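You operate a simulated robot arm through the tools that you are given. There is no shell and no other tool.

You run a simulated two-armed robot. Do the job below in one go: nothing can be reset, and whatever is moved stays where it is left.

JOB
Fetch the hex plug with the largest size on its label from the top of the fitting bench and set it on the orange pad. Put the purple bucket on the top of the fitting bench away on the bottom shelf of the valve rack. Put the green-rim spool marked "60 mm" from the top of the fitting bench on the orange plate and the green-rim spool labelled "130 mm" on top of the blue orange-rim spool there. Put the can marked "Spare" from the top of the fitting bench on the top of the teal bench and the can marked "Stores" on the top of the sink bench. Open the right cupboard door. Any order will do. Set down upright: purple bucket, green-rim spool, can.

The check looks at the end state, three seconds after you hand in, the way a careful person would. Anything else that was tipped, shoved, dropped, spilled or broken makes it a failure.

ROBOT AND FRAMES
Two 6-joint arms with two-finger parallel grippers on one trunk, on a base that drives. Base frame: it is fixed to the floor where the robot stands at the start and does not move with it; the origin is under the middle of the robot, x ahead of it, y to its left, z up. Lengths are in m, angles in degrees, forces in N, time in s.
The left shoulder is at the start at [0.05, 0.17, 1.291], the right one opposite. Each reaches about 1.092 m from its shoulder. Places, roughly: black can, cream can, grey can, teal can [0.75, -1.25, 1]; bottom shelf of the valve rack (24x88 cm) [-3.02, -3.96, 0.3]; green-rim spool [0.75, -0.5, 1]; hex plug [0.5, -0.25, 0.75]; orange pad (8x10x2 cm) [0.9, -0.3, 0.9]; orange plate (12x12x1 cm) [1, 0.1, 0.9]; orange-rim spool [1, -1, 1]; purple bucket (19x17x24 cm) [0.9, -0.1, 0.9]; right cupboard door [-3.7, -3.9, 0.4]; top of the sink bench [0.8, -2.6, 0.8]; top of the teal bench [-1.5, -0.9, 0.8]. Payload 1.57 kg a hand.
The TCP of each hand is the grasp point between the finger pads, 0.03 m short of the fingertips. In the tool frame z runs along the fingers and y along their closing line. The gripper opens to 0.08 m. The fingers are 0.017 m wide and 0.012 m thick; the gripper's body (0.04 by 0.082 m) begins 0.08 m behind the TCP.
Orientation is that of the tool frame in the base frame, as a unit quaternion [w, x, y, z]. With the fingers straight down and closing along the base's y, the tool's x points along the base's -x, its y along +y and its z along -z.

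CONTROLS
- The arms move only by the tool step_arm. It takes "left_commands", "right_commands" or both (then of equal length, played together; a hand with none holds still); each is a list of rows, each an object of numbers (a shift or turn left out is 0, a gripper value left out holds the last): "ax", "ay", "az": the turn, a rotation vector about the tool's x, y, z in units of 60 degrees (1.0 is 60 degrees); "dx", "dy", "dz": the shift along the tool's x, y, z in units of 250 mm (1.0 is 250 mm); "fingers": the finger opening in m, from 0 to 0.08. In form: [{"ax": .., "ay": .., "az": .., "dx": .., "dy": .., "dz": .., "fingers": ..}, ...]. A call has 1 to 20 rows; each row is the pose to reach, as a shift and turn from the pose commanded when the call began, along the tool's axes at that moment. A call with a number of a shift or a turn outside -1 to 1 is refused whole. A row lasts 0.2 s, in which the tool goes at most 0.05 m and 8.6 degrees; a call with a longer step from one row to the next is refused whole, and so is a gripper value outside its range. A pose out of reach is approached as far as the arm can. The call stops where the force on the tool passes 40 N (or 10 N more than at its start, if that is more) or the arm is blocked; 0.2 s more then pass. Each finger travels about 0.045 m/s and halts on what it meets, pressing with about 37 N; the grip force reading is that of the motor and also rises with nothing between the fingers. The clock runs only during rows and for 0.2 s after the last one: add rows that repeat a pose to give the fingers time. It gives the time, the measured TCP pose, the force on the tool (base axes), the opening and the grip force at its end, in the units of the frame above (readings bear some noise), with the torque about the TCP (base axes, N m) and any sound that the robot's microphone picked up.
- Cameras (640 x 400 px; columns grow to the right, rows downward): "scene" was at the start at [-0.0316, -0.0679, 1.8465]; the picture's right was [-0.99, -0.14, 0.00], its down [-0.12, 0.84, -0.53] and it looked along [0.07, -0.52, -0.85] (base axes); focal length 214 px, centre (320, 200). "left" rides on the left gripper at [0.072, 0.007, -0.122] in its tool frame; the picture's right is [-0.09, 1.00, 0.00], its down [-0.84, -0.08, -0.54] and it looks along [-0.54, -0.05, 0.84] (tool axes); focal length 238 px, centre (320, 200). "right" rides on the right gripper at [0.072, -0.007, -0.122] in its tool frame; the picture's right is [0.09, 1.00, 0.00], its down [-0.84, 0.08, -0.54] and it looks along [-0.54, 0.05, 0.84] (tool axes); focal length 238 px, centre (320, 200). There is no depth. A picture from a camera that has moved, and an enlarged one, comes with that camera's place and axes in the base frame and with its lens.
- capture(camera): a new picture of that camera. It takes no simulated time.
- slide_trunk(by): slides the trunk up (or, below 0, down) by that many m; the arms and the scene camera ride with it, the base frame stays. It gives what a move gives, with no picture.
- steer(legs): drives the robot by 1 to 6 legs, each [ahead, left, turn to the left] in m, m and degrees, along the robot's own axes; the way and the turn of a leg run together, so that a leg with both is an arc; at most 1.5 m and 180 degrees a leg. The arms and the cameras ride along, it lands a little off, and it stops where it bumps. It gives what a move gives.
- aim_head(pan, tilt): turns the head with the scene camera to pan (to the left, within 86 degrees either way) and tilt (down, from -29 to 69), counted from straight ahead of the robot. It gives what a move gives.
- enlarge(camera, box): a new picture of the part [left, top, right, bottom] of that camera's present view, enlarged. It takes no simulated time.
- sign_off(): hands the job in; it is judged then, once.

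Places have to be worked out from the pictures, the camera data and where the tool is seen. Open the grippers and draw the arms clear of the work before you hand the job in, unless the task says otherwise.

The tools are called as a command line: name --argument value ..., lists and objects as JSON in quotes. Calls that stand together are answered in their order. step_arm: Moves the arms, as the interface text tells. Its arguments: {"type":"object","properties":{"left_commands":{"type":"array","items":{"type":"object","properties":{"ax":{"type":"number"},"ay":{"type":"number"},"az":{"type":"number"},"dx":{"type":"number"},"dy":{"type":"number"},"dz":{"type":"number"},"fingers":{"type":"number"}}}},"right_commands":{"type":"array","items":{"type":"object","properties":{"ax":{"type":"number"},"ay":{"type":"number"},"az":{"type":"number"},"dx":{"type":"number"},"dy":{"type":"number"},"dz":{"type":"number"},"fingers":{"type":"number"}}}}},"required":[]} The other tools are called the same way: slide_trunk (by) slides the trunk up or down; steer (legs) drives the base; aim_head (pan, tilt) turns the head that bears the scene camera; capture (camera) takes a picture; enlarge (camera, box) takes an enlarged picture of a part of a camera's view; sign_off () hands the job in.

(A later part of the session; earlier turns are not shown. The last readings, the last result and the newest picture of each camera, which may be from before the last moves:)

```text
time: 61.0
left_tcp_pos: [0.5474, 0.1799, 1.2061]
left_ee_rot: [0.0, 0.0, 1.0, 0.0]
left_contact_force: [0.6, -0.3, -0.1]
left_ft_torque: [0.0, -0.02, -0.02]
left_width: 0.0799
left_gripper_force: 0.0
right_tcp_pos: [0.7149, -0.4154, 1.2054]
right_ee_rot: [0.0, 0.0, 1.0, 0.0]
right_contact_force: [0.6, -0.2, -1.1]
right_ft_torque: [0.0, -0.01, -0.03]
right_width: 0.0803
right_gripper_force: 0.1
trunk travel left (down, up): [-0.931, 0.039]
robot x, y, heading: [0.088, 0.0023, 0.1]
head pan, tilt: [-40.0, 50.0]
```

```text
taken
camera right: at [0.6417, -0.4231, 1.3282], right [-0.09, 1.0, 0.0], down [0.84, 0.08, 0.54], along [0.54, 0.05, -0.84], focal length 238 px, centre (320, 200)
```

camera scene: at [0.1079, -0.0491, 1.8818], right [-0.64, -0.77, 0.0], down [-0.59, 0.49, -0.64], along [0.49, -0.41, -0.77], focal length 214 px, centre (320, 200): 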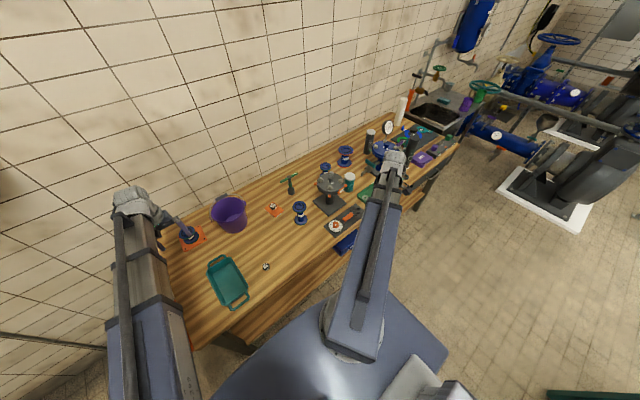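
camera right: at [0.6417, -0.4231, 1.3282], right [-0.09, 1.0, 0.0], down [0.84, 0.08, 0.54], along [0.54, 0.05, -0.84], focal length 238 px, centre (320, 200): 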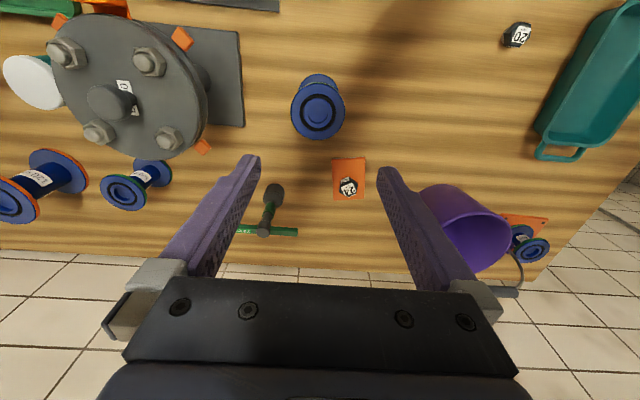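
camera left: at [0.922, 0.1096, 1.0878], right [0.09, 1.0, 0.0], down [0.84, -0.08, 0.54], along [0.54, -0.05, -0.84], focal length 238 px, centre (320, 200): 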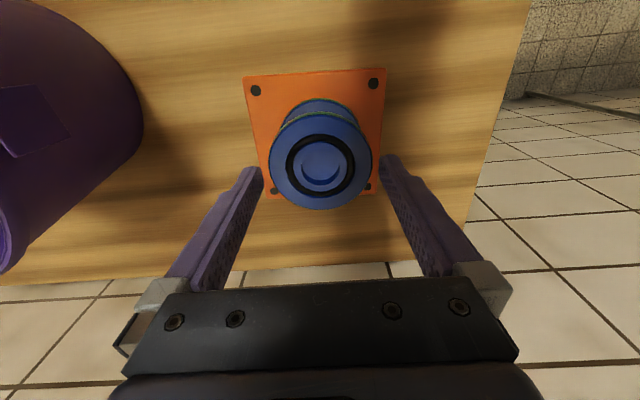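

Aligned within ~2 mm. I lower to just above the flange and check centring.

slide_trunk --by -0.17

enlarge --camera "right" --box '[220, 80, 420, 220]'

```text
time: 62.9
left_tcp_pos: [0.548, 0.1803, 1.0367]
left_ee_rot: [0.0, -0.001, 1.0, 0.0]
left_contact_force: [0.0, 0.3, 1.1]
left_ft_torque: [-0.01, -0.01, 0.0]
left_width: 0.08
left_gripper_force: 0.1
right_tcp_pos: [0.7141, -0.4169, 1.0362]
right_ee_rot: [0.0, 0.001, 1.0, 0.0]
right_contact_force: [-1.3, 0.4, -0.6]
right_ft_torque: [0.0, 0.0, -0.01]
right_width: 0.0802
right_gripper_force: 0.1
trunk travel left (down, up): [-0.761, 0.209]
robot x, y, heading: [0.0909, 0.0023, 0.2]
head pan, tilt: [-40.0, 50.0]
```

```text
2.86 times, centred on (320, 150) of right
camera zoom: at [0.642, -0.4232, 1.1581], right [-0.09, 1.0, 0.0], down [0.84, 0.08, 0.54], along [0.54, 0.05, -0.84], focal length 681 px, centre (320, 343)
```

zoom: 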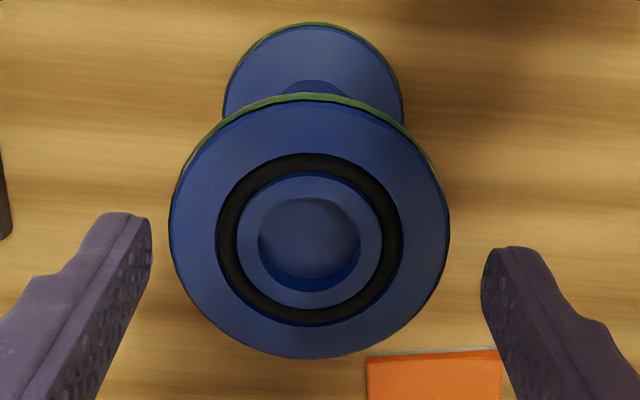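

The flange is ~1.7 mm toward -y from the finger midline; I correct, lower to grip height and close.

step_arm --right_commands '[{"dy": -0.007}, {"dy": -0.007}]'

slide_trunk --by -0.057

step_arm --right_commands '[{"fingers": 0.06}, {"fingers": 0.06}, {"fingers": 0.06}, {"fingers": 0.06}]'

capture --camera "right"

```text
time: 63.5
left_tcp_pos: [0.5484, 0.1801, 1.0372]
left_ee_rot: [-0.001, 0.0, 1.0, 0.0]
left_contact_force: [0.3, -0.3, 0.7]
left_ft_torque: [-0.02, 0.01, 0.01]
left_width: 0.08
left_gripper_force: 0.0
right_tcp_pos: [0.7145, -0.4185, 1.0355]
right_ee_rot: [0.0, 0.0, 1.0, 0.0]
right_contact_force: [0.8, 0.3, -0.2]
right_ft_torque: [0.01, 0.02, 0.04]
right_width: 0.08
right_gripper_force: 0.1
trunk travel left (down, up): [-0.761, 0.209]
robot x, y, heading: [0.0888, 0.0011, 0.0]
head pan, tilt: [-40.0, 50.0]
```

```text
time: 64.5
left_tcp_pos: [0.5474, 0.1802, 0.9778]
left_ee_rot: [-0.001, 0.0, 1.0, 0.0]
left_contact_force: [0.0, -0.1, 0.1]
left_ft_torque: [0.02, 0.01, -0.04]
left_width: 0.0799
left_gripper_force: 0.0
right_tcp_pos: [0.7131, -0.4175, 0.9787]
right_ee_rot: [0.0, 0.0, 1.0, 0.001]
right_contact_force: [-0.5, -0.4, -0.7]
right_ft_torque: [-0.03, 0.01, -0.01]
right_width: 0.08
right_gripper_force: 0.0
trunk travel left (down, up): [-0.704, 0.266]
robot x, y, heading: [0.0874, 0.0035, -0.2]
head pan, tilt: [-40.0, 50.0]
```

```text
time: 65.5
left_tcp_pos: [0.5472, 0.1794, 0.9784]
left_ee_rot: [0.0, 0.0, 1.0, 0.0]
left_contact_force: [0.4, -0.1, 0.3]
left_ft_torque: [-0.05, -0.01, 0.0]
left_width: 0.0801
left_gripper_force: 0.0
right_tcp_pos: [0.714, -0.4181, 0.9795]
right_ee_rot: [0.0, 0.001, 1.0, 0.0]
right_contact_force: [0.1, -0.9, 2.4]
right_ft_torque: [0.03, -0.01, -0.01]
right_width: 0.0744
right_gripper_force: 36.8
trunk travel left (down, up): [-0.704, 0.266]
robot x, y, heading: [0.0875, -0.0005, 0.1]
head pan, tilt: [-40.0, 50.0]
```

```text
taken
camera right: at [0.6418, -0.425, 1.1011], right [-0.09, 1.0, 0.0], down [0.84, 0.08, 0.54], along [0.54, 0.05, -0.84], focal length 238 px, centre (320, 200)
```

right: 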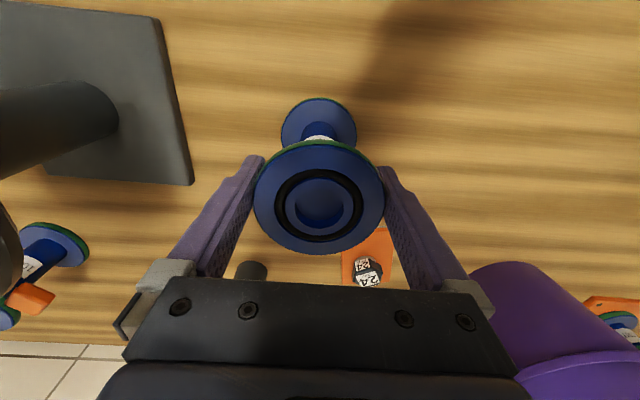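

Spool gripped. I lift it high, bring it back over the front of the bench, and strafe right 0.55 m.

slide_trunk --by 0.255

step_arm --right_commands '[{"dx": 0.15}, {"dx": 0.3}, {"dx": 0.45}, {"dx": 0.6}, {"dx": 0.75}, {"dx": 0.8}, {"dx": 0.8}]'

steer --legs '[[0, -0.55, 0]]'

capture --camera "right"

capture --camera "scene"

```text
time: 68.1
left_tcp_pos: [0.548, 0.1804, 1.234]
left_ee_rot: [-0.001, 0.0, 1.0, 0.0]
left_contact_force: [0.3, -0.1, -0.1]
left_ft_torque: [0.01, 0.01, -0.01]
left_width: 0.0801
left_gripper_force: 0.0
right_tcp_pos: [0.7151, -0.4182, 1.2329]
right_ee_rot: [0.0, 0.0, 1.0, 0.0]
right_contact_force: [0.1, -0.6, -1.5]
right_ft_torque: [0.05, 0.04, -0.03]
right_width: 0.0744
right_gripper_force: 37.5
trunk travel left (down, up): [-0.959, 0.011]
robot x, y, heading: [0.0885, 0.0013, -0.0]
head pan, tilt: [-40.0, 50.0]
```

```text
time: 69.7
left_tcp_pos: [0.5474, 0.1793, 1.2347]
left_ee_rot: [-0.001, 0.0, 1.0, 0.0]
left_contact_force: [0.5, -0.1, 0.8]
left_ft_torque: [0.01, -0.02, 0.0]
left_width: 0.08
left_gripper_force: 0.0
right_tcp_pos: [0.5148, -0.4193, 1.2337]
right_ee_rot: [0.001, 0.0, 1.0, 0.0]
right_contact_force: [-1.3, 0.1, -1.4]
right_ft_torque: [0.03, 0.04, 0.0]
right_width: 0.0744
right_gripper_force: 36.6
trunk travel left (down, up): [-0.959, 0.011]
robot x, y, heading: [0.0904, -0.0004, -0.0]
head pan, tilt: [-40.0, 50.0]
```

```text
time: 72.8
left_tcp_pos: [0.5471, -0.3682, 1.2346]
left_ee_rot: [-0.001, 0.001, 1.0, 0.0]
left_contact_force: [-0.9, 0.3, -0.7]
left_ft_torque: [0.01, 0.0, -0.02]
left_width: 0.08
left_gripper_force: 0.0
right_tcp_pos: [0.5132, -0.9671, 1.233]
right_ee_rot: [0.0, 0.001, 1.0, 0.0]
right_contact_force: [-0.6, 0.0, -1.7]
right_ft_torque: [0.04, -0.02, 0.0]
right_width: 0.0745
right_gripper_force: 36.7
trunk travel left (down, up): [-0.959, 0.011]
robot x, y, heading: [0.0918, -0.5493, -0.0]
head pan, tilt: [-40.0, 50.0]
```

```text
taken
camera right: at [0.4408, -0.9732, 1.3558], right [-0.09, 1.0, 0.0], down [0.84, 0.08, 0.54], along [0.54, 0.05, -0.84], focal length 238 px, centre (320, 200)
```

right: 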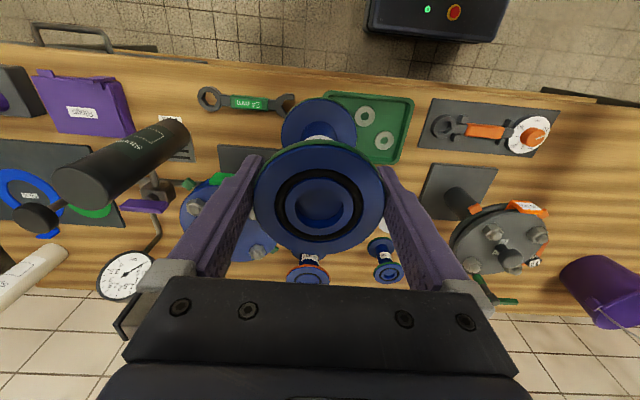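

```text
taken
camera scene: at [0.1074, -0.5971, 1.9098], right [-0.64, -0.76, 0.0], down [-0.59, 0.49, -0.64], along [0.49, -0.41, -0.77], focal length 214 px, centre (320, 200)
```

scene: 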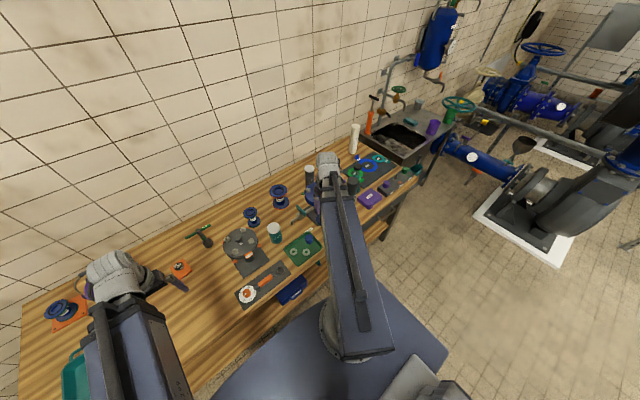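

I refine the positions of the orange-rim spool and neighbouring items from the scene camera.

enlarge --camera "scene" --box '[220, 160, 350, 260]'

enlarge --camera "right" --box '[80, 60, 420, 300]'

capture --camera "left"

```text
4.00 times, centred on (285, 210) of scene
camera zoom: at [0.1074, -0.5971, 1.9098], right [-0.64, -0.76, 0.0], down [-0.59, 0.49, -0.64], along [0.49, -0.41, -0.77], focal length 858 px, centre (460, 160)
```

zoom: 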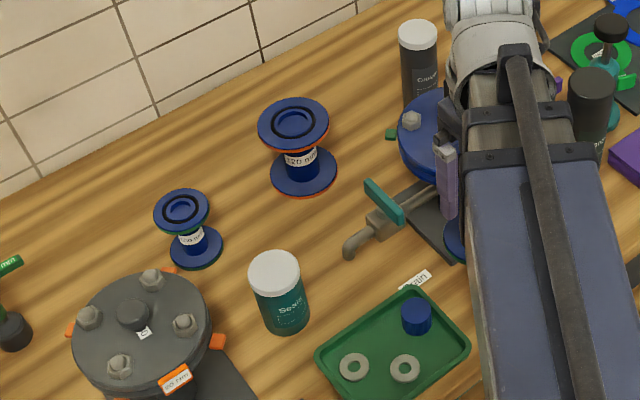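

```text
1.67 times, centred on (250, 180) of right
camera zoom: at [0.4408, -0.9732, 1.3558], right [-0.09, 1.0, 0.0], down [0.84, 0.08, 0.54], along [0.54, 0.05, -0.84], focal length 397 px, centre (437, 233)
```

zoom: 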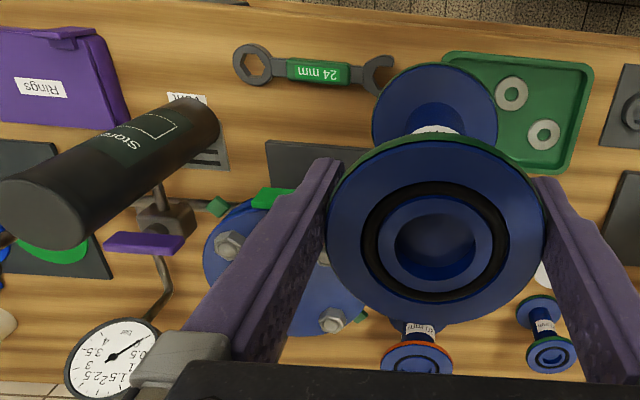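

```text
taken
camera left: at [0.475, -0.3625, 1.3562], right [0.09, 1.0, 0.0], down [0.84, -0.08, 0.54], along [0.54, -0.05, -0.84], focal length 238 px, centre (320, 200)
```

left: 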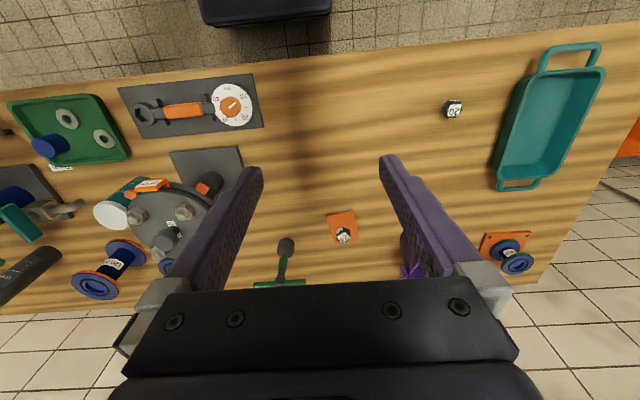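

Orange-rim spool is at (0.910, -0.955). I extend the right hand over it at full height.

step_arm --right_commands '[{"dx": -0.15, "dy": 0.02}, {"dx": -0.3, "dy": 0.03}, {"dx": -0.45, "dy": 0.04}, {"dx": -0.6, "dy": 0.05}, {"dx": -0.75, "dy": 0.05}, {"dx": -0.85, "dy": 0.05}, {"dx": -0.85, "dy": 0.05}]'

step_arm --right_commands '[{"dx": -0.15}, {"dx": -0.3}, {"dx": -0.45}, {"dx": -0.6}, {"dx": -0.69}, {"dx": -0.69}, {"dx": -0.69}]'

capture --camera "right"

enlarge --camera "scene" --box '[220, 100, 380, 220]'

```text
time: 74.4
left_tcp_pos: [0.547, -0.3685, 1.2338]
left_ee_rot: [0.0, 0.001, 1.0, 0.0]
left_contact_force: [-0.2, -0.8, 0.5]
left_ft_torque: [0.0, -0.02, 0.01]
left_width: 0.0802
left_gripper_force: 0.0
right_tcp_pos: [0.7244, -0.9522, 1.2344]
right_ee_rot: [0.001, 0.001, 1.0, 0.0]
right_contact_force: [-0.4, 0.1, -2.0]
right_ft_torque: [-0.03, -0.01, 0.01]
right_width: 0.0744
right_gripper_force: 37.1
trunk travel left (down, up): [-0.959, 0.011]
robot x, y, heading: [0.0898, -0.5499, 0.0]
head pan, tilt: [-40.0, 50.0]
```

```text
time: 76.0
left_tcp_pos: [0.5482, -0.3684, 1.2346]
left_ee_rot: [-0.001, 0.001, 1.0, 0.0]
left_contact_force: [0.8, -1.1, 0.0]
left_ft_torque: [0.0, 0.03, 0.0]
left_width: 0.0801
left_gripper_force: 0.1
right_tcp_pos: [0.8979, -0.9549, 1.2337]
right_ee_rot: [0.0, 0.0, 1.0, 0.0]
right_contact_force: [0.2, 0.2, -2.5]
right_ft_torque: [-0.01, 0.0, 0.02]
right_width: 0.0742
right_gripper_force: 36.9
trunk travel left (down, up): [-0.959, 0.011]
robot x, y, heading: [0.0872, -0.5481, 0.0]
head pan, tilt: [-40.0, 50.0]
```

```text
taken
camera right: at [0.8263, -0.9614, 1.3558], right [-0.09, 1.0, 0.0], down [0.84, 0.08, 0.54], along [0.54, 0.05, -0.84], focal length 238 px, centre (320, 200)
```

right: 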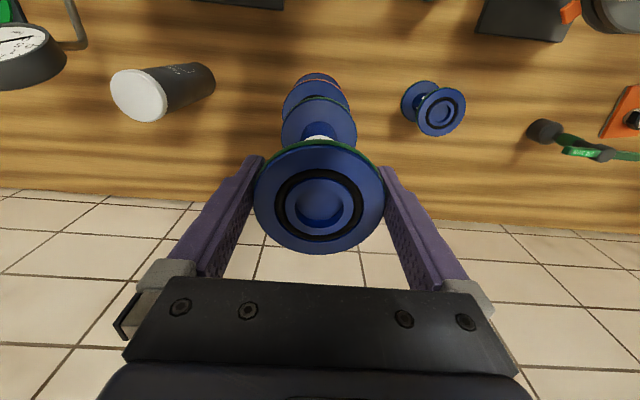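

```text
3.33 times, centred on (300, 160) of scene
camera zoom: at [0.1077, -0.5962, 1.9098], right [-0.64, -0.76, 0.0], down [-0.59, 0.49, -0.64], along [0.49, -0.41, -0.77], focal length 715 px, centre (387, 333)
```

zoom: 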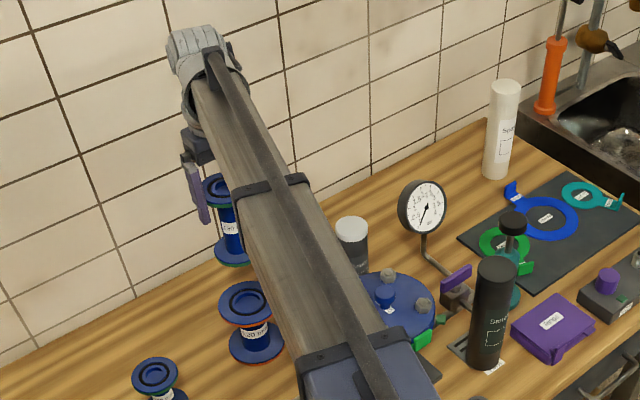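

I enlarge the hand view to line up the two spools.

enlarge --camera "right" --box '[260, 60, 380, 160]'

```text
4.00 times, centred on (320, 110) of right
camera zoom: at [0.8263, -0.9614, 1.3558], right [-0.09, 1.0, 0.0], down [0.84, 0.08, 0.54], along [0.54, 0.05, -0.84], focal length 953 px, centre (320, 560)
```

zoom: 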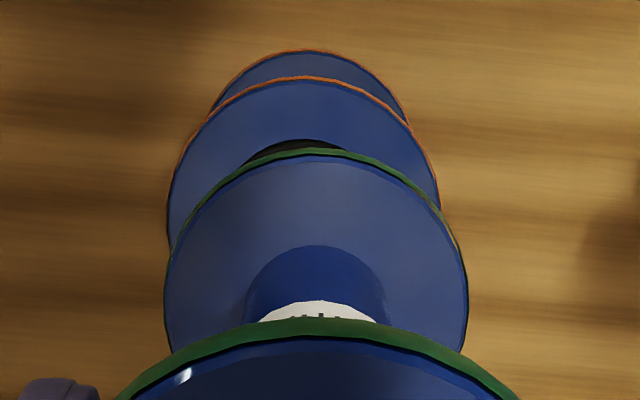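

The orange-rim flange is ~104 mm wide, centre ≈ (0.914, -0.958). I align and lower to about 15 mm above it.

step_arm --right_commands '[{"dx": -0.064, "dy": -0.014}, {"dx": -0.064, "dy": -0.014}, {"dx": -0.064, "dy": -0.014}]'

slide_trunk --by -0.115

capture --camera "right"

enlarge --camera "scene" --box '[220, 100, 380, 220]'

enlarge --camera "right" --box '[260, 60, 380, 160]'

```text
time: 76.8
left_tcp_pos: [0.5477, -0.3674, 1.2338]
left_ee_rot: [-0.001, 0.0, 1.0, 0.0]
left_contact_force: [0.0, 0.2, 0.2]
left_ft_torque: [0.03, 0.0, 0.02]
left_width: 0.0801
left_gripper_force: 0.0
right_tcp_pos: [0.9141, -0.9577, 1.2339]
right_ee_rot: [0.0, 0.001, 1.0, 0.001]
right_contact_force: [-0.8, 0.4, -2.0]
right_ft_torque: [-0.03, 0.01, 0.02]
right_width: 0.0745
right_gripper_force: 37.5
trunk travel left (down, up): [-0.959, 0.011]
robot x, y, heading: [0.0927, -0.5472, -0.1]
head pan, tilt: [-40.0, 50.0]
```

```text
time: 78.3
left_tcp_pos: [0.5481, -0.3677, 1.119]
left_ee_rot: [-0.001, 0.001, 1.0, 0.001]
left_contact_force: [-0.8, -0.2, -0.3]
left_ft_torque: [0.02, -0.01, 0.04]
left_width: 0.08
left_gripper_force: 0.1
right_tcp_pos: [0.9142, -0.9564, 1.1201]
right_ee_rot: [-0.001, 0.001, 1.0, 0.001]
right_contact_force: [-0.5, -0.4, -1.2]
right_ft_torque: [0.04, 0.04, -0.02]
right_width: 0.0744
right_gripper_force: 36.8
trunk travel left (down, up): [-0.844, 0.126]
robot x, y, heading: [0.0927, -0.5511, -0.0]
head pan, tilt: [-40.0, 50.0]
```

```text
taken
camera right: at [0.842, -0.9647, 1.241], right [-0.09, 1.0, 0.0], down [0.84, 0.08, 0.54], along [0.54, 0.05, -0.84], focal length 238 px, centre (320, 200)
```

right: 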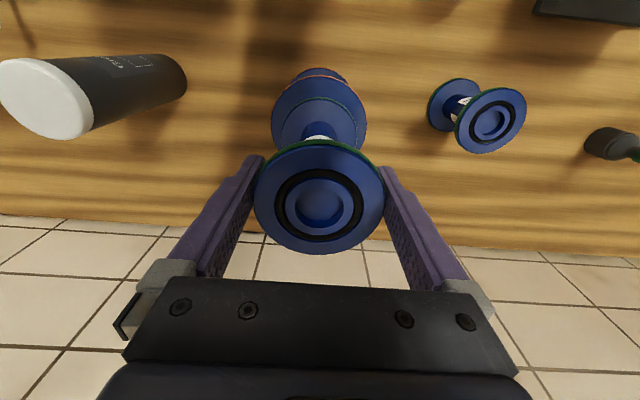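

```text
3.33 times, centred on (300, 160) of scene
camera zoom: at [0.1074, -0.5962, 1.7949], right [-0.64, -0.76, 0.0], down [-0.59, 0.49, -0.64], along [0.49, -0.41, -0.77], focal length 715 px, centre (387, 333)
```

zoom: 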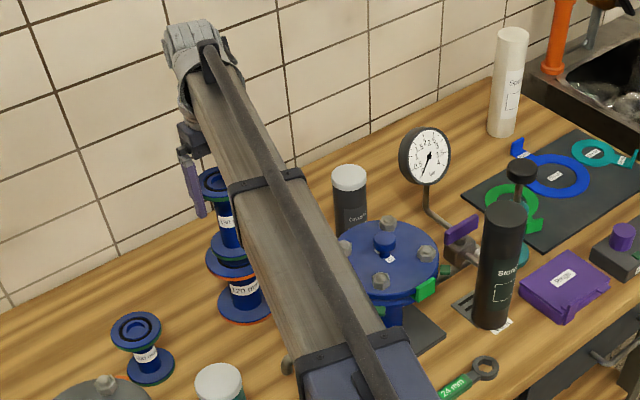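

```text
4.00 times, centred on (320, 110) of right
camera zoom: at [0.842, -0.9647, 1.241], right [-0.09, 1.0, 0.0], down [0.84, 0.08, 0.54], along [0.54, 0.05, -0.84], focal length 953 px, centre (320, 560)
```

zoom: 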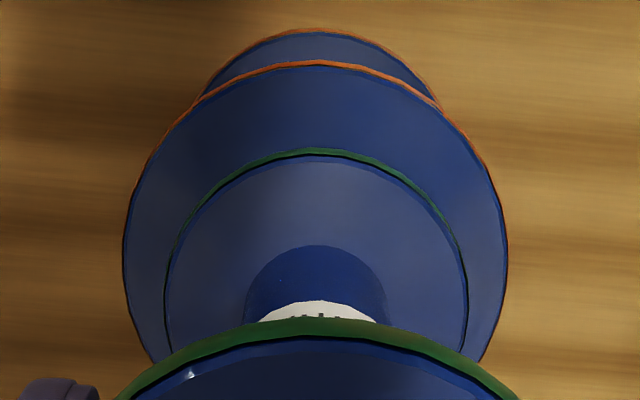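

Both spools are concentric. I lower gently to contact.

slide_trunk --by -0.015

slide_trunk --by -0.004

slide_trunk --by -0.003

```text
time: 78.9
left_tcp_pos: [0.5479, -0.3684, 1.1034]
left_ee_rot: [-0.001, 0.0, 1.0, 0.0]
left_contact_force: [-0.3, 0.9, 0.8]
left_ft_torque: [0.03, -0.01, 0.0]
left_width: 0.0799
left_gripper_force: 0.0
right_tcp_pos: [0.9135, -0.9589, 1.1027]
right_ee_rot: [0.0, 0.001, 1.0, 0.0]
right_contact_force: [0.0, -0.9, -2.4]
right_ft_torque: [0.03, 0.04, -0.02]
right_width: 0.0744
right_gripper_force: 37.1
trunk travel left (down, up): [-0.829, 0.141]
robot x, y, heading: [0.091, -0.5519, -0.2]
head pan, tilt: [-40.0, 50.0]
```

```text
time: 79.5
left_tcp_pos: [0.5486, -0.3687, 1.0983]
left_ee_rot: [0.0, 0.0, 1.0, 0.0]
left_contact_force: [-0.5, 0.4, 0.1]
left_ft_torque: [0.0, 0.01, -0.01]
left_width: 0.08
left_gripper_force: 0.2
right_tcp_pos: [0.914, -0.9576, 1.0998]
right_ee_rot: [-0.001, 0.0, 1.0, 0.0]
right_contact_force: [-0.5, 0.2, -2.4]
right_ft_torque: [-0.03, 0.02, 0.0]
right_width: 0.0744
right_gripper_force: 37.2
trunk travel left (down, up): [-0.825, 0.145]
robot x, y, heading: [0.0903, -0.5467, -0.1]
head pan, tilt: [-40.0, 50.0]
```

```text
time: 80.0
left_tcp_pos: [0.5469, -0.3676, 1.0973]
left_ee_rot: [0.0, 0.001, 1.0, 0.0]
left_contact_force: [0.3, -0.6, -0.2]
left_ft_torque: [-0.03, 0.01, 0.0]
left_width: 0.0801
left_gripper_force: 0.0
right_tcp_pos: [0.9155, -0.9588, 1.0987]
right_ee_rot: [0.001, 0.001, 1.0, -0.001]
right_contact_force: [5.8, -2.7, 26.4]
right_ft_torque: [0.09, -0.28, -0.05]
right_width: 0.0741
right_gripper_force: 36.7
trunk travel left (down, up): [-0.822, 0.148]
robot x, y, heading: [0.089, -0.5436, 0.1]
head pan, tilt: [-40.0, 50.0]
```

Contact made at the expected height. I ease up 2 mm, open, and rise carefully.

slide_trunk --by 0.002

step_arm --right_commands '[{"fingers": 0.08}, {"fingers": 0.08}, {"fingers": 0.08}]'

slide_trunk --by 0.05

capture --camera "right"

enlarge --camera "scene" --box '[220, 100, 380, 220]'

```text
time: 80.5
left_tcp_pos: [0.5477, -0.3672, 1.0982]
left_ee_rot: [0.0, 0.001, 1.0, 0.0]
left_contact_force: [0.2, -0.1, -0.2]
left_ft_torque: [-0.01, -0.01, 0.0]
left_width: 0.0799
left_gripper_force: 0.0
right_tcp_pos: [0.9124, -0.958, 1.0984]
right_ee_rot: [-0.001, 0.001, 1.0, 0.0]
right_contact_force: [0.2, -1.4, 4.0]
right_ft_torque: [0.11, -0.17, -0.04]
right_width: 0.0743
right_gripper_force: 37.5
trunk travel left (down, up): [-0.824, 0.146]
robot x, y, heading: [0.0869, -0.5469, 0.0]
head pan, tilt: [-40.0, 50.0]
```

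```text
time: 81.3
left_tcp_pos: [0.5477, -0.3683, 1.0992]
left_ee_rot: [-0.001, 0.001, 1.0, 0.0]
left_contact_force: [0.6, 0.0, -0.2]
left_ft_torque: [-0.02, 0.02, 0.01]
left_width: 0.0798
left_gripper_force: 0.1
right_tcp_pos: [0.9131, -0.9579, 1.099]
right_ee_rot: [0.0, 0.0, 1.0, -0.001]
right_contact_force: [1.1, -0.6, 0.1]
right_ft_torque: [0.02, -0.02, -0.01]
right_width: 0.0801
right_gripper_force: 0.1
trunk travel left (down, up): [-0.824, 0.146]
robot x, y, heading: [0.0907, -0.5459, -0.5]
head pan, tilt: [-40.0, 50.0]
```

```text
time: 82.2
left_tcp_pos: [0.5476, -0.3686, 1.1491]
left_ee_rot: [-0.001, 0.001, 1.0, 0.0]
left_contact_force: [-0.3, 1.0, -0.5]
left_ft_torque: [0.01, -0.01, -0.01]
left_width: 0.0801
left_gripper_force: 0.1
right_tcp_pos: [0.9141, -0.958, 1.1483]
right_ee_rot: [0.001, 0.001, 1.0, -0.001]
right_contact_force: [0.2, -0.6, 0.8]
right_ft_torque: [0.03, 0.01, -0.04]
right_width: 0.0802
right_gripper_force: 0.0
trunk travel left (down, up): [-0.874, 0.096]
robot x, y, heading: [0.0905, -0.5454, -0.1]
head pan, tilt: [-40.0, 50.0]
```

```text
taken
camera right: at [0.842, -0.9647, 1.271], right [-0.09, 1.0, 0.0], down [0.84, 0.08, 0.54], along [0.54, 0.05, -0.84], focal length 238 px, centre (320, 200)
```

right: 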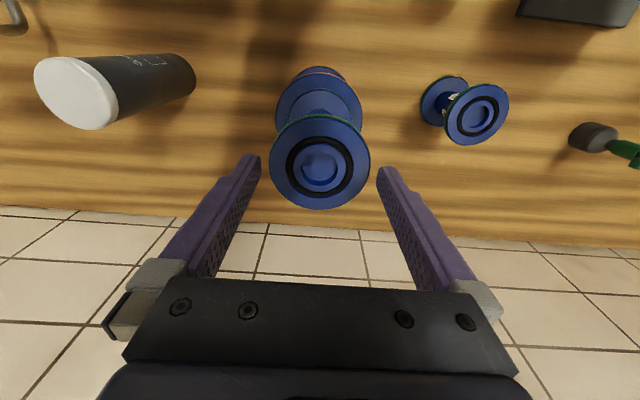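

```text
3.33 times, centred on (300, 160) of scene
camera zoom: at [0.1074, -0.5962, 1.8248], right [-0.64, -0.76, 0.0], down [-0.59, 0.49, -0.64], along [0.49, -0.41, -0.77], focal length 715 px, centre (387, 333)
```

zoom: 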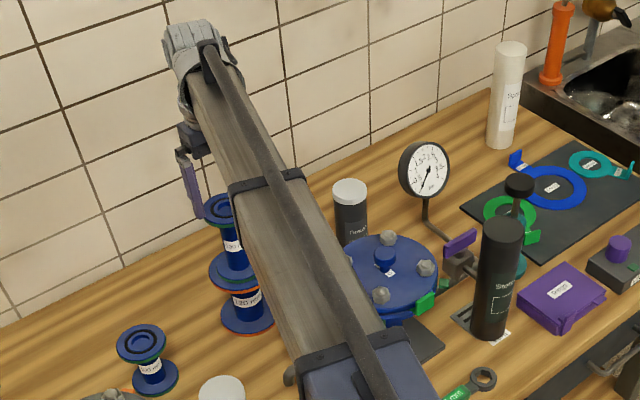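

Stack is standing well. I rise fully, retract the right hand to the bench front, and look at the sink side.

slide_trunk --by 0.09

step_arm --right_commands '[{"dx": 0.18}, {"dx": 0.36}, {"dx": 0.54}, {"dx": 0.72}, {"dx": 0.9}, {"dx": 1.0}, {"dx": 1.0}]'

step_arm --right_commands '[{"dx": 0.18}, {"dx": 0.36}, {"dx": 0.54}, {"dx": 0.6}, {"dx": 0.6}]'

aim_head --pan -65 --tilt 30

capture --camera "scene"

enlarge --camera "scene" --box '[230, 80, 430, 220]'

capture --camera "right"

```text
time: 83.5
left_tcp_pos: [0.5484, -0.3678, 1.2381]
left_ee_rot: [-0.001, 0.001, 1.0, 0.0]
left_contact_force: [-0.3, 0.3, -0.5]
left_ft_torque: [-0.01, 0.02, 0.0]
left_width: 0.0803
left_gripper_force: 0.1
right_tcp_pos: [0.9139, -0.9586, 1.238]
right_ee_rot: [0.001, 0.001, 1.0, 0.0]
right_contact_force: [0.3, 0.3, 0.0]
right_ft_torque: [-0.05, -0.01, -0.03]
right_width: 0.0799
right_gripper_force: 0.0
trunk travel left (down, up): [-0.964, 0.006]
robot x, y, heading: [0.0894, -0.548, 0.1]
head pan, tilt: [-40.0, 50.0]
```

```text
time: 85.1
left_tcp_pos: [0.5478, -0.3681, 1.2391]
left_ee_rot: [0.0, 0.001, 1.0, -0.001]
left_contact_force: [0.9, 0.0, 0.6]
left_ft_torque: [0.0, -0.01, -0.01]
left_width: 0.0802
left_gripper_force: 0.0
right_tcp_pos: [0.6652, -0.9562, 1.2386]
right_ee_rot: [0.001, 0.001, 1.0, 0.0]
right_contact_force: [1.1, -1.1, 0.1]
right_ft_torque: [-0.02, -0.02, -0.01]
right_width: 0.0799
right_gripper_force: 0.1
trunk travel left (down, up): [-0.964, 0.006]
robot x, y, heading: [0.0879, -0.5471, -0.4]
head pan, tilt: [-40.0, 50.0]
```

```text
time: 86.3
left_tcp_pos: [0.5477, -0.3672, 1.2399]
left_ee_rot: [-0.001, 0.001, 1.0, 0.0]
left_contact_force: [0.3, 0.4, 0.1]
left_ft_torque: [0.02, 0.04, 0.0]
left_width: 0.0798
left_gripper_force: 0.1
right_tcp_pos: [0.5133, -0.9569, 1.2391]
right_ee_rot: [0.0, 0.001, 1.0, 0.0]
right_contact_force: [-0.2, 1.3, 0.4]
right_ft_torque: [0.01, -0.01, -0.01]
right_width: 0.08
right_gripper_force: 0.0
trunk travel left (down, up): [-0.964, 0.006]
robot x, y, heading: [0.0853, -0.5516, -0.1]
head pan, tilt: [-40.0, 50.0]
```

```text
time: 87.2
left_tcp_pos: [0.5482, -0.3686, 1.2388]
left_ee_rot: [-0.001, 0.001, 1.0, 0.001]
left_contact_force: [0.6, -0.1, -0.5]
left_ft_torque: [-0.03, 0.02, -0.02]
left_width: 0.08
left_gripper_force: 0.0
right_tcp_pos: [0.5134, -0.9577, 1.239]
right_ee_rot: [0.0, 0.0, 1.0, 0.0]
right_contact_force: [-0.1, 0.1, 0.3]
right_ft_torque: [0.0, -0.02, 0.04]
right_width: 0.0799
right_gripper_force: 0.2
trunk travel left (down, up): [-0.964, 0.006]
robot x, y, heading: [0.088, -0.5465, 0.0]
head pan, tilt: [-65.0, 30.0]
```

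```text
taken
camera scene: at [0.0866, -0.6285, 1.9443], right [-0.91, -0.42, 0.0], down [-0.21, 0.45, -0.87], along [0.36, -0.78, -0.5], focal length 214 px, centre (320, 200)
```

scene: 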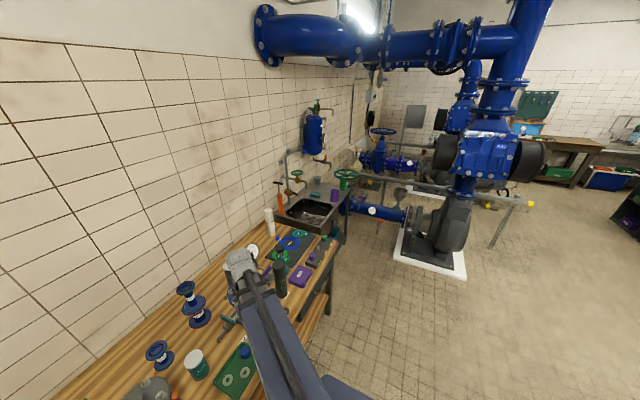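

```text
2.86 times, centred on (330, 150) of scene
camera zoom: at [0.0866, -0.6285, 1.9443], right [-0.91, -0.42, 0.0], down [-0.21, 0.45, -0.87], along [0.36, -0.78, -0.5], focal length 613 px, centre (291, 343)
```

zoom: 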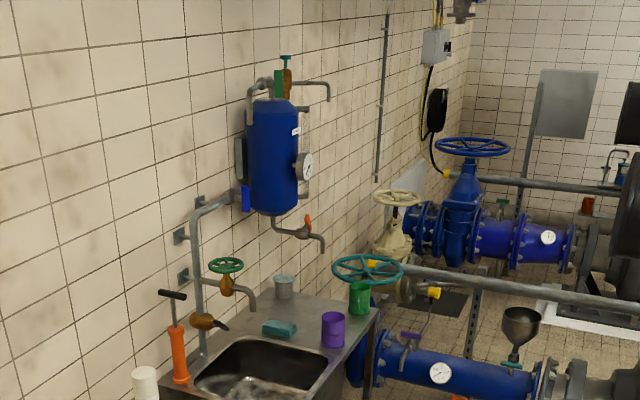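

```text
taken
camera right: at [0.4417, -0.9637, 1.361], right [-0.09, 1.0, 0.0], down [0.84, 0.08, 0.54], along [0.54, 0.05, -0.84], focal length 238 px, centre (320, 200)
```

right: 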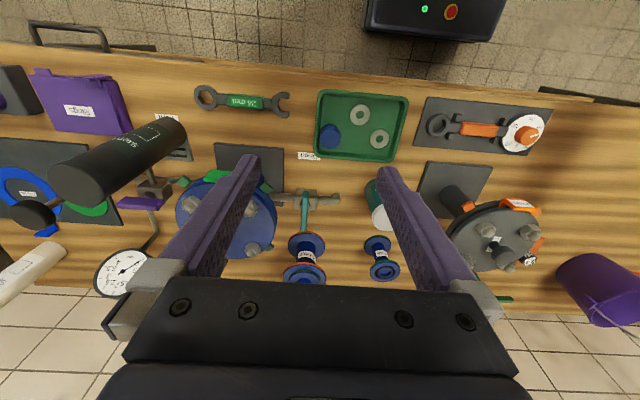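

I strafe right another 0.5 m to face the black "Stores" can.

steer --legs '[[0, -0.5, 0]]'

aim_head --pan -40 --tilt 50

capture --camera "right"

capture --camera "scene"

capture --camera "left"

```text
time: 90.1
left_tcp_pos: [0.5467, -0.8642, 1.2396]
left_ee_rot: [0.0, 0.001, 1.0, -0.001]
left_contact_force: [0.0, 0.1, -0.3]
left_ft_torque: [-0.02, 0.03, 0.01]
left_width: 0.0802
left_gripper_force: 0.1
right_tcp_pos: [0.514, -1.4529, 1.2399]
right_ee_rot: [0.0, 0.001, 1.0, -0.001]
right_contact_force: [0.0, -0.6, -0.3]
right_ft_torque: [0.02, 0.01, 0.02]
right_width: 0.0799
right_gripper_force: 0.2
trunk travel left (down, up): [-0.964, 0.006]
robot x, y, heading: [0.0893, -1.0401, 0.0]
head pan, tilt: [-65.0, 30.0]
```

```text
time: 91.0
left_tcp_pos: [0.5465, -0.8621, 1.2391]
left_ee_rot: [-0.001, 0.001, 1.0, 0.0]
left_contact_force: [0.4, -0.8, 0.3]
left_ft_torque: [-0.02, 0.04, 0.02]
left_width: 0.0799
left_gripper_force: 0.1
right_tcp_pos: [0.5129, -1.4511, 1.2384]
right_ee_rot: [0.0, 0.001, 1.0, 0.001]
right_contact_force: [0.0, -0.6, -0.5]
right_ft_torque: [-0.04, 0.01, 0.0]
right_width: 0.0799
right_gripper_force: 0.0
trunk travel left (down, up): [-0.964, 0.006]
robot x, y, heading: [0.0885, -1.0448, 0.0]
head pan, tilt: [-40.0, 50.0]
```

```text
taken
camera right: at [0.441, -1.4579, 1.3611], right [-0.09, 1.0, 0.0], down [0.84, 0.08, 0.54], along [0.54, 0.05, -0.84], focal length 238 px, centre (320, 200)
```

right: 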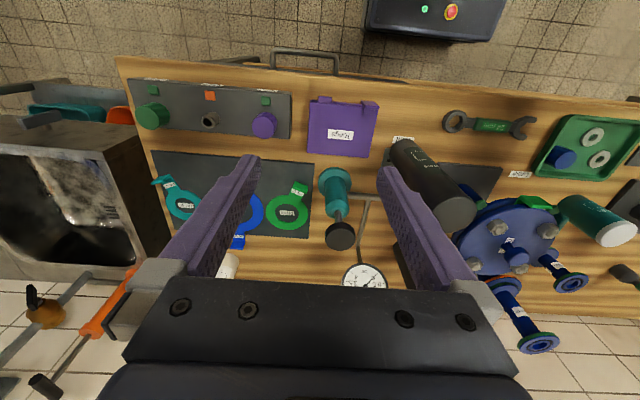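

```text
taken
camera scene: at [0.1064, -1.0905, 1.9149], right [-0.64, -0.76, 0.0], down [-0.59, 0.49, -0.64], along [0.49, -0.41, -0.77], focal length 214 px, centre (320, 200)
```

scene: 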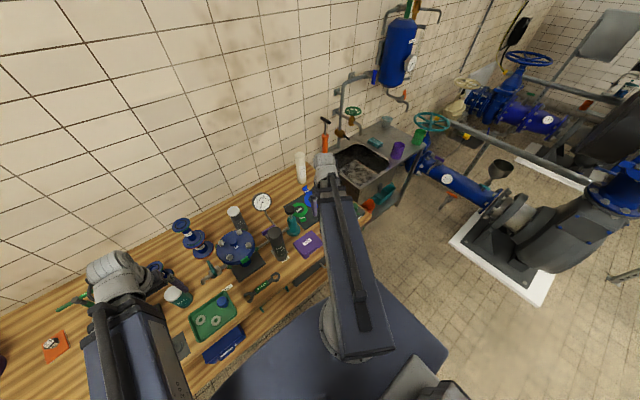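

```text
taken
camera left: at [0.474, -0.856, 1.3611], right [0.09, 1.0, 0.0], down [0.84, -0.08, 0.54], along [0.54, -0.05, -0.84], focal length 238 px, centre (320, 200)
```

left: 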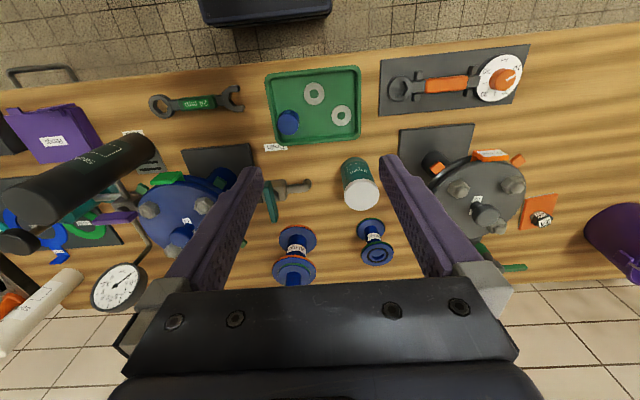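

I zoom for exact can position and label.

enlarge --camera "right" --box '[370, 120, 490, 240]'

enlarge --camera "left" --box '[0, 110, 180, 350]'

enlarge --camera "scene" --box '[220, 140, 330, 270]'

```text
3.33 times, centred on (430, 180) of right
camera zoom: at [0.441, -1.4579, 1.3611], right [-0.09, 1.0, 0.0], down [0.84, 0.08, 0.54], along [0.54, 0.05, -0.84], focal length 794 px, centre (-47, 267)
```

zoom: 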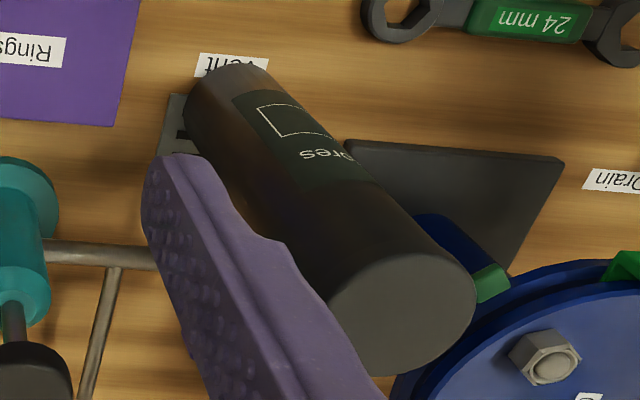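

```text
1.67 times, centred on (90, 230) of left
camera zoom: at [0.474, -0.856, 1.3611], right [0.09, 1.0, 0.0], down [0.84, -0.08, 0.54], along [0.54, -0.05, -0.84], focal length 397 px, centre (703, 150)
```

zoom: 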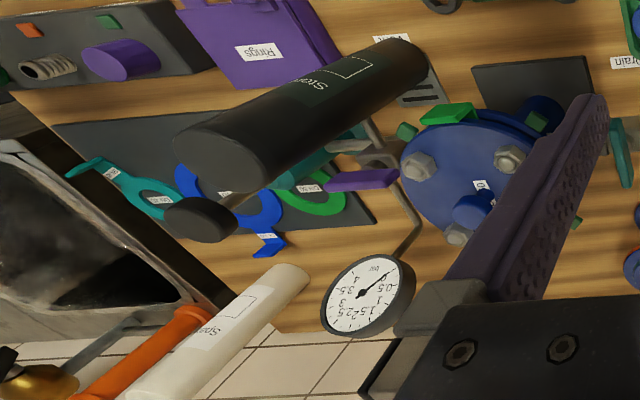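

```text
3.08 times, centred on (275, 205) of scene
camera zoom: at [0.1064, -1.0905, 1.9149], right [-0.64, -0.76, 0.0], down [-0.59, 0.49, -0.64], along [0.49, -0.41, -0.77], focal length 660 px, centre (458, 185)
```

zoom: 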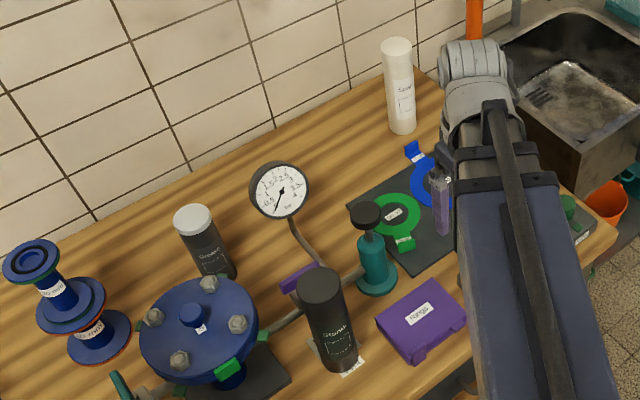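

The can reads "Stores"; its axis is at (0.613, -1.254), top ≈1.095. I move over it and lower.

step_arm --right_commands '[{"dx": -0.08, "dy": 0.158}, {"dx": -0.16, "dy": 0.316}, {"dx": -0.24, "dy": 0.474}, {"dx": -0.32, "dy": 0.632}, {"dx": -0.4, "dy": 0.79}, {"dx": -0.4, "dy": 0.79}, {"dx": -0.4, "dy": 0.79}]'

slide_trunk --by -0.09

capture --camera "right"

```text
time: 92.6
left_tcp_pos: [0.5476, -0.8627, 1.2391]
left_ee_rot: [-0.002, 0.0, 1.0, 0.001]
left_contact_force: [-0.3, -0.4, 0.3]
left_ft_torque: [-0.03, -0.02, -0.03]
left_width: 0.0799
left_gripper_force: 0.0
right_tcp_pos: [0.6143, -1.2524, 1.2384]
right_ee_rot: [0.0, 0.001, 1.0, 0.001]
right_contact_force: [-0.8, 1.0, 0.1]
right_ft_torque: [-0.01, -0.01, -0.01]
right_width: 0.0803
right_gripper_force: 0.0
trunk travel left (down, up): [-0.964, 0.006]
robot x, y, heading: [0.0865, -1.0429, 0.1]
head pan, tilt: [-40.0, 50.0]
```

```text
time: 93.8
left_tcp_pos: [0.5467, -0.8617, 1.1489]
left_ee_rot: [0.001, 0.001, 1.0, 0.0]
left_contact_force: [0.6, 0.1, -0.3]
left_ft_torque: [0.01, 0.03, 0.01]
left_width: 0.0802
left_gripper_force: 0.1
right_tcp_pos: [0.614, -1.2542, 1.1487]
right_ee_rot: [0.0, 0.001, 1.0, 0.0]
right_contact_force: [-0.5, -0.4, 0.1]
right_ft_torque: [-0.01, -0.02, 0.0]
right_width: 0.0802
right_gripper_force: 0.0
trunk travel left (down, up): [-0.874, 0.096]
robot x, y, heading: [0.0904, -1.0402, -0.2]
head pan, tilt: [-40.0, 50.0]
```

```text
taken
camera right: at [0.5413, -1.2602, 1.2712], right [-0.09, 1.0, 0.0], down [0.84, 0.08, 0.54], along [0.54, 0.05, -0.84], focal length 238 px, centre (320, 200)
```

right: 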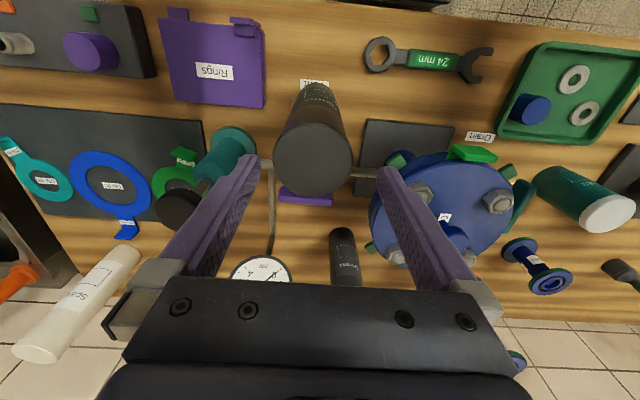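

Small correction of 5 mm toward -y, then lower halfway and check clearance to the valve.

step_arm --right_commands '[{"dy": -0.02}, {"dy": -0.02}]'

slide_trunk --by -0.055

capture --camera "right"

```text
time: 94.4
left_tcp_pos: [0.5468, -0.861, 1.1485]
left_ee_rot: [-0.001, 0.001, 1.0, 0.0]
left_contact_force: [-0.7, 0.7, 0.0]
left_ft_torque: [0.0, 0.02, 0.0]
left_width: 0.08
left_gripper_force: 0.0
right_tcp_pos: [0.6133, -1.2583, 1.1487]
right_ee_rot: [0.0, 0.001, 1.0, 0.0]
right_contact_force: [0.7, -0.2, -0.9]
right_ft_torque: [0.0, -0.02, -0.02]
right_width: 0.0801
right_gripper_force: 0.0
trunk travel left (down, up): [-0.874, 0.096]
robot x, y, heading: [0.0889, -1.0414, 0.1]
head pan, tilt: [-40.0, 50.0]
```

```text
time: 95.4
left_tcp_pos: [0.5471, -0.862, 1.0941]
left_ee_rot: [0.0, 0.001, 1.0, 0.0]
left_contact_force: [0.3, 0.5, -0.4]
left_ft_torque: [0.01, 0.01, -0.02]
left_width: 0.08
left_gripper_force: 0.0
right_tcp_pos: [0.6142, -1.2587, 1.0946]
right_ee_rot: [0.0, 0.001, 1.0, 0.0]
right_contact_force: [0.0, 0.9, 0.7]
right_ft_torque: [-0.01, 0.03, 0.0]
right_width: 0.0802
right_gripper_force: 0.0
trunk travel left (down, up): [-0.819, 0.151]
robot x, y, heading: [0.0906, -1.0403, -0.0]
head pan, tilt: [-40.0, 50.0]
```

```text
taken
camera right: at [0.5412, -1.265, 1.2161], right [-0.09, 1.0, 0.0], down [0.84, 0.08, 0.54], along [0.54, 0.05, -0.84], focal length 238 px, centre (320, 200)
```

right: 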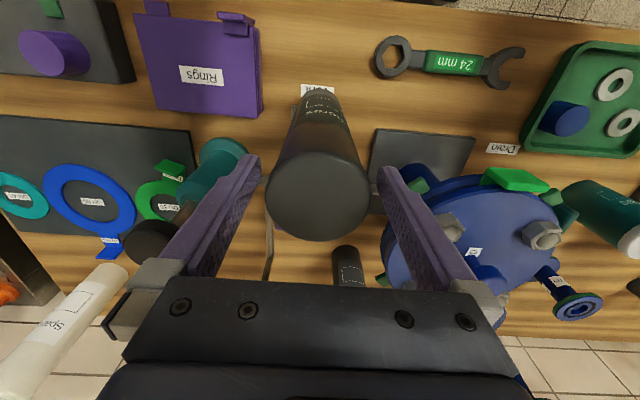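

The can is between the fingers. I lower to TCP ≈1.047 and grip.

slide_trunk --by -0.047

step_arm --right_commands '[{"fingers": 0.05}, {"fingers": 0.045}, {"fingers": 0.045}, {"fingers": 0.045}, {"fingers": 0.045}]'

slide_trunk --by 0.03

capture --camera "right"

```text
time: 96.3
left_tcp_pos: [0.5461, -0.8618, 1.0481]
left_ee_rot: [0.0, 0.001, 1.0, -0.001]
left_contact_force: [-0.1, -0.1, -0.3]
left_ft_torque: [-0.01, -0.03, 0.0]
left_width: 0.0802
left_gripper_force: 0.0
right_tcp_pos: [0.6139, -1.2576, 1.0459]
right_ee_rot: [0.001, 0.0, 1.0, 0.0]
right_contact_force: [-0.3, 0.0, -0.1]
right_ft_torque: [-0.02, -0.01, -0.01]
right_width: 0.08
right_gripper_force: 0.0
trunk travel left (down, up): [-0.772, 0.198]
robot x, y, heading: [0.0884, -1.0402, -0.0]
head pan, tilt: [-40.0, 50.0]
```

```text
time: 97.5
left_tcp_pos: [0.5462, -0.862, 1.0477]
left_ee_rot: [-0.001, 0.001, 1.0, 0.0]
left_contact_force: [-0.6, -0.6, -0.3]
left_ft_torque: [0.01, 0.01, 0.01]
left_width: 0.0801
left_gripper_force: 0.0
right_tcp_pos: [0.6146, -1.2574, 1.0467]
right_ee_rot: [0.0, 0.001, 1.0, 0.0]
right_contact_force: [-0.1, -0.7, 0.3]
right_ft_torque: [-0.09, 0.0, -0.03]
right_width: 0.0604
right_gripper_force: 36.9
trunk travel left (down, up): [-0.772, 0.198]
robot x, y, heading: [0.0892, -1.0424, -0.1]
head pan, tilt: [-40.0, 50.0]
```

```text
time: 98.2
left_tcp_pos: [0.5465, -0.8616, 1.0763]
left_ee_rot: [0.0, 0.001, 1.0, 0.0]
left_contact_force: [-0.5, 0.9, -0.2]
left_ft_torque: [-0.03, 0.01, 0.0]
left_width: 0.0799
left_gripper_force: 0.0
right_tcp_pos: [0.6141, -1.2578, 1.0776]
right_ee_rot: [0.0, 0.001, 1.0, 0.001]
right_contact_force: [0.1, -0.3, -3.1]
right_ft_torque: [0.02, 0.0, 0.01]
right_width: 0.0606
right_gripper_force: 37.0
trunk travel left (down, up): [-0.802, 0.168]
robot x, y, heading: [0.0883, -1.0378, -0.1]
head pan, tilt: [-40.0, 50.0]
```

```text
taken
camera right: at [0.5416, -1.265, 1.1989], right [-0.09, 1.0, 0.0], down [0.84, 0.08, 0.54], along [0.54, 0.05, -0.84], focal length 238 px, centre (320, 200)
```

right: 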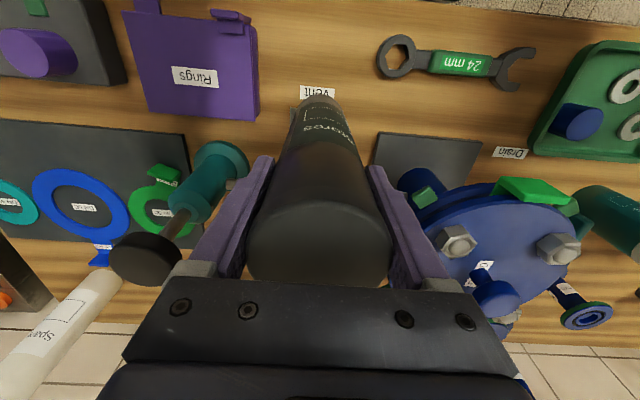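

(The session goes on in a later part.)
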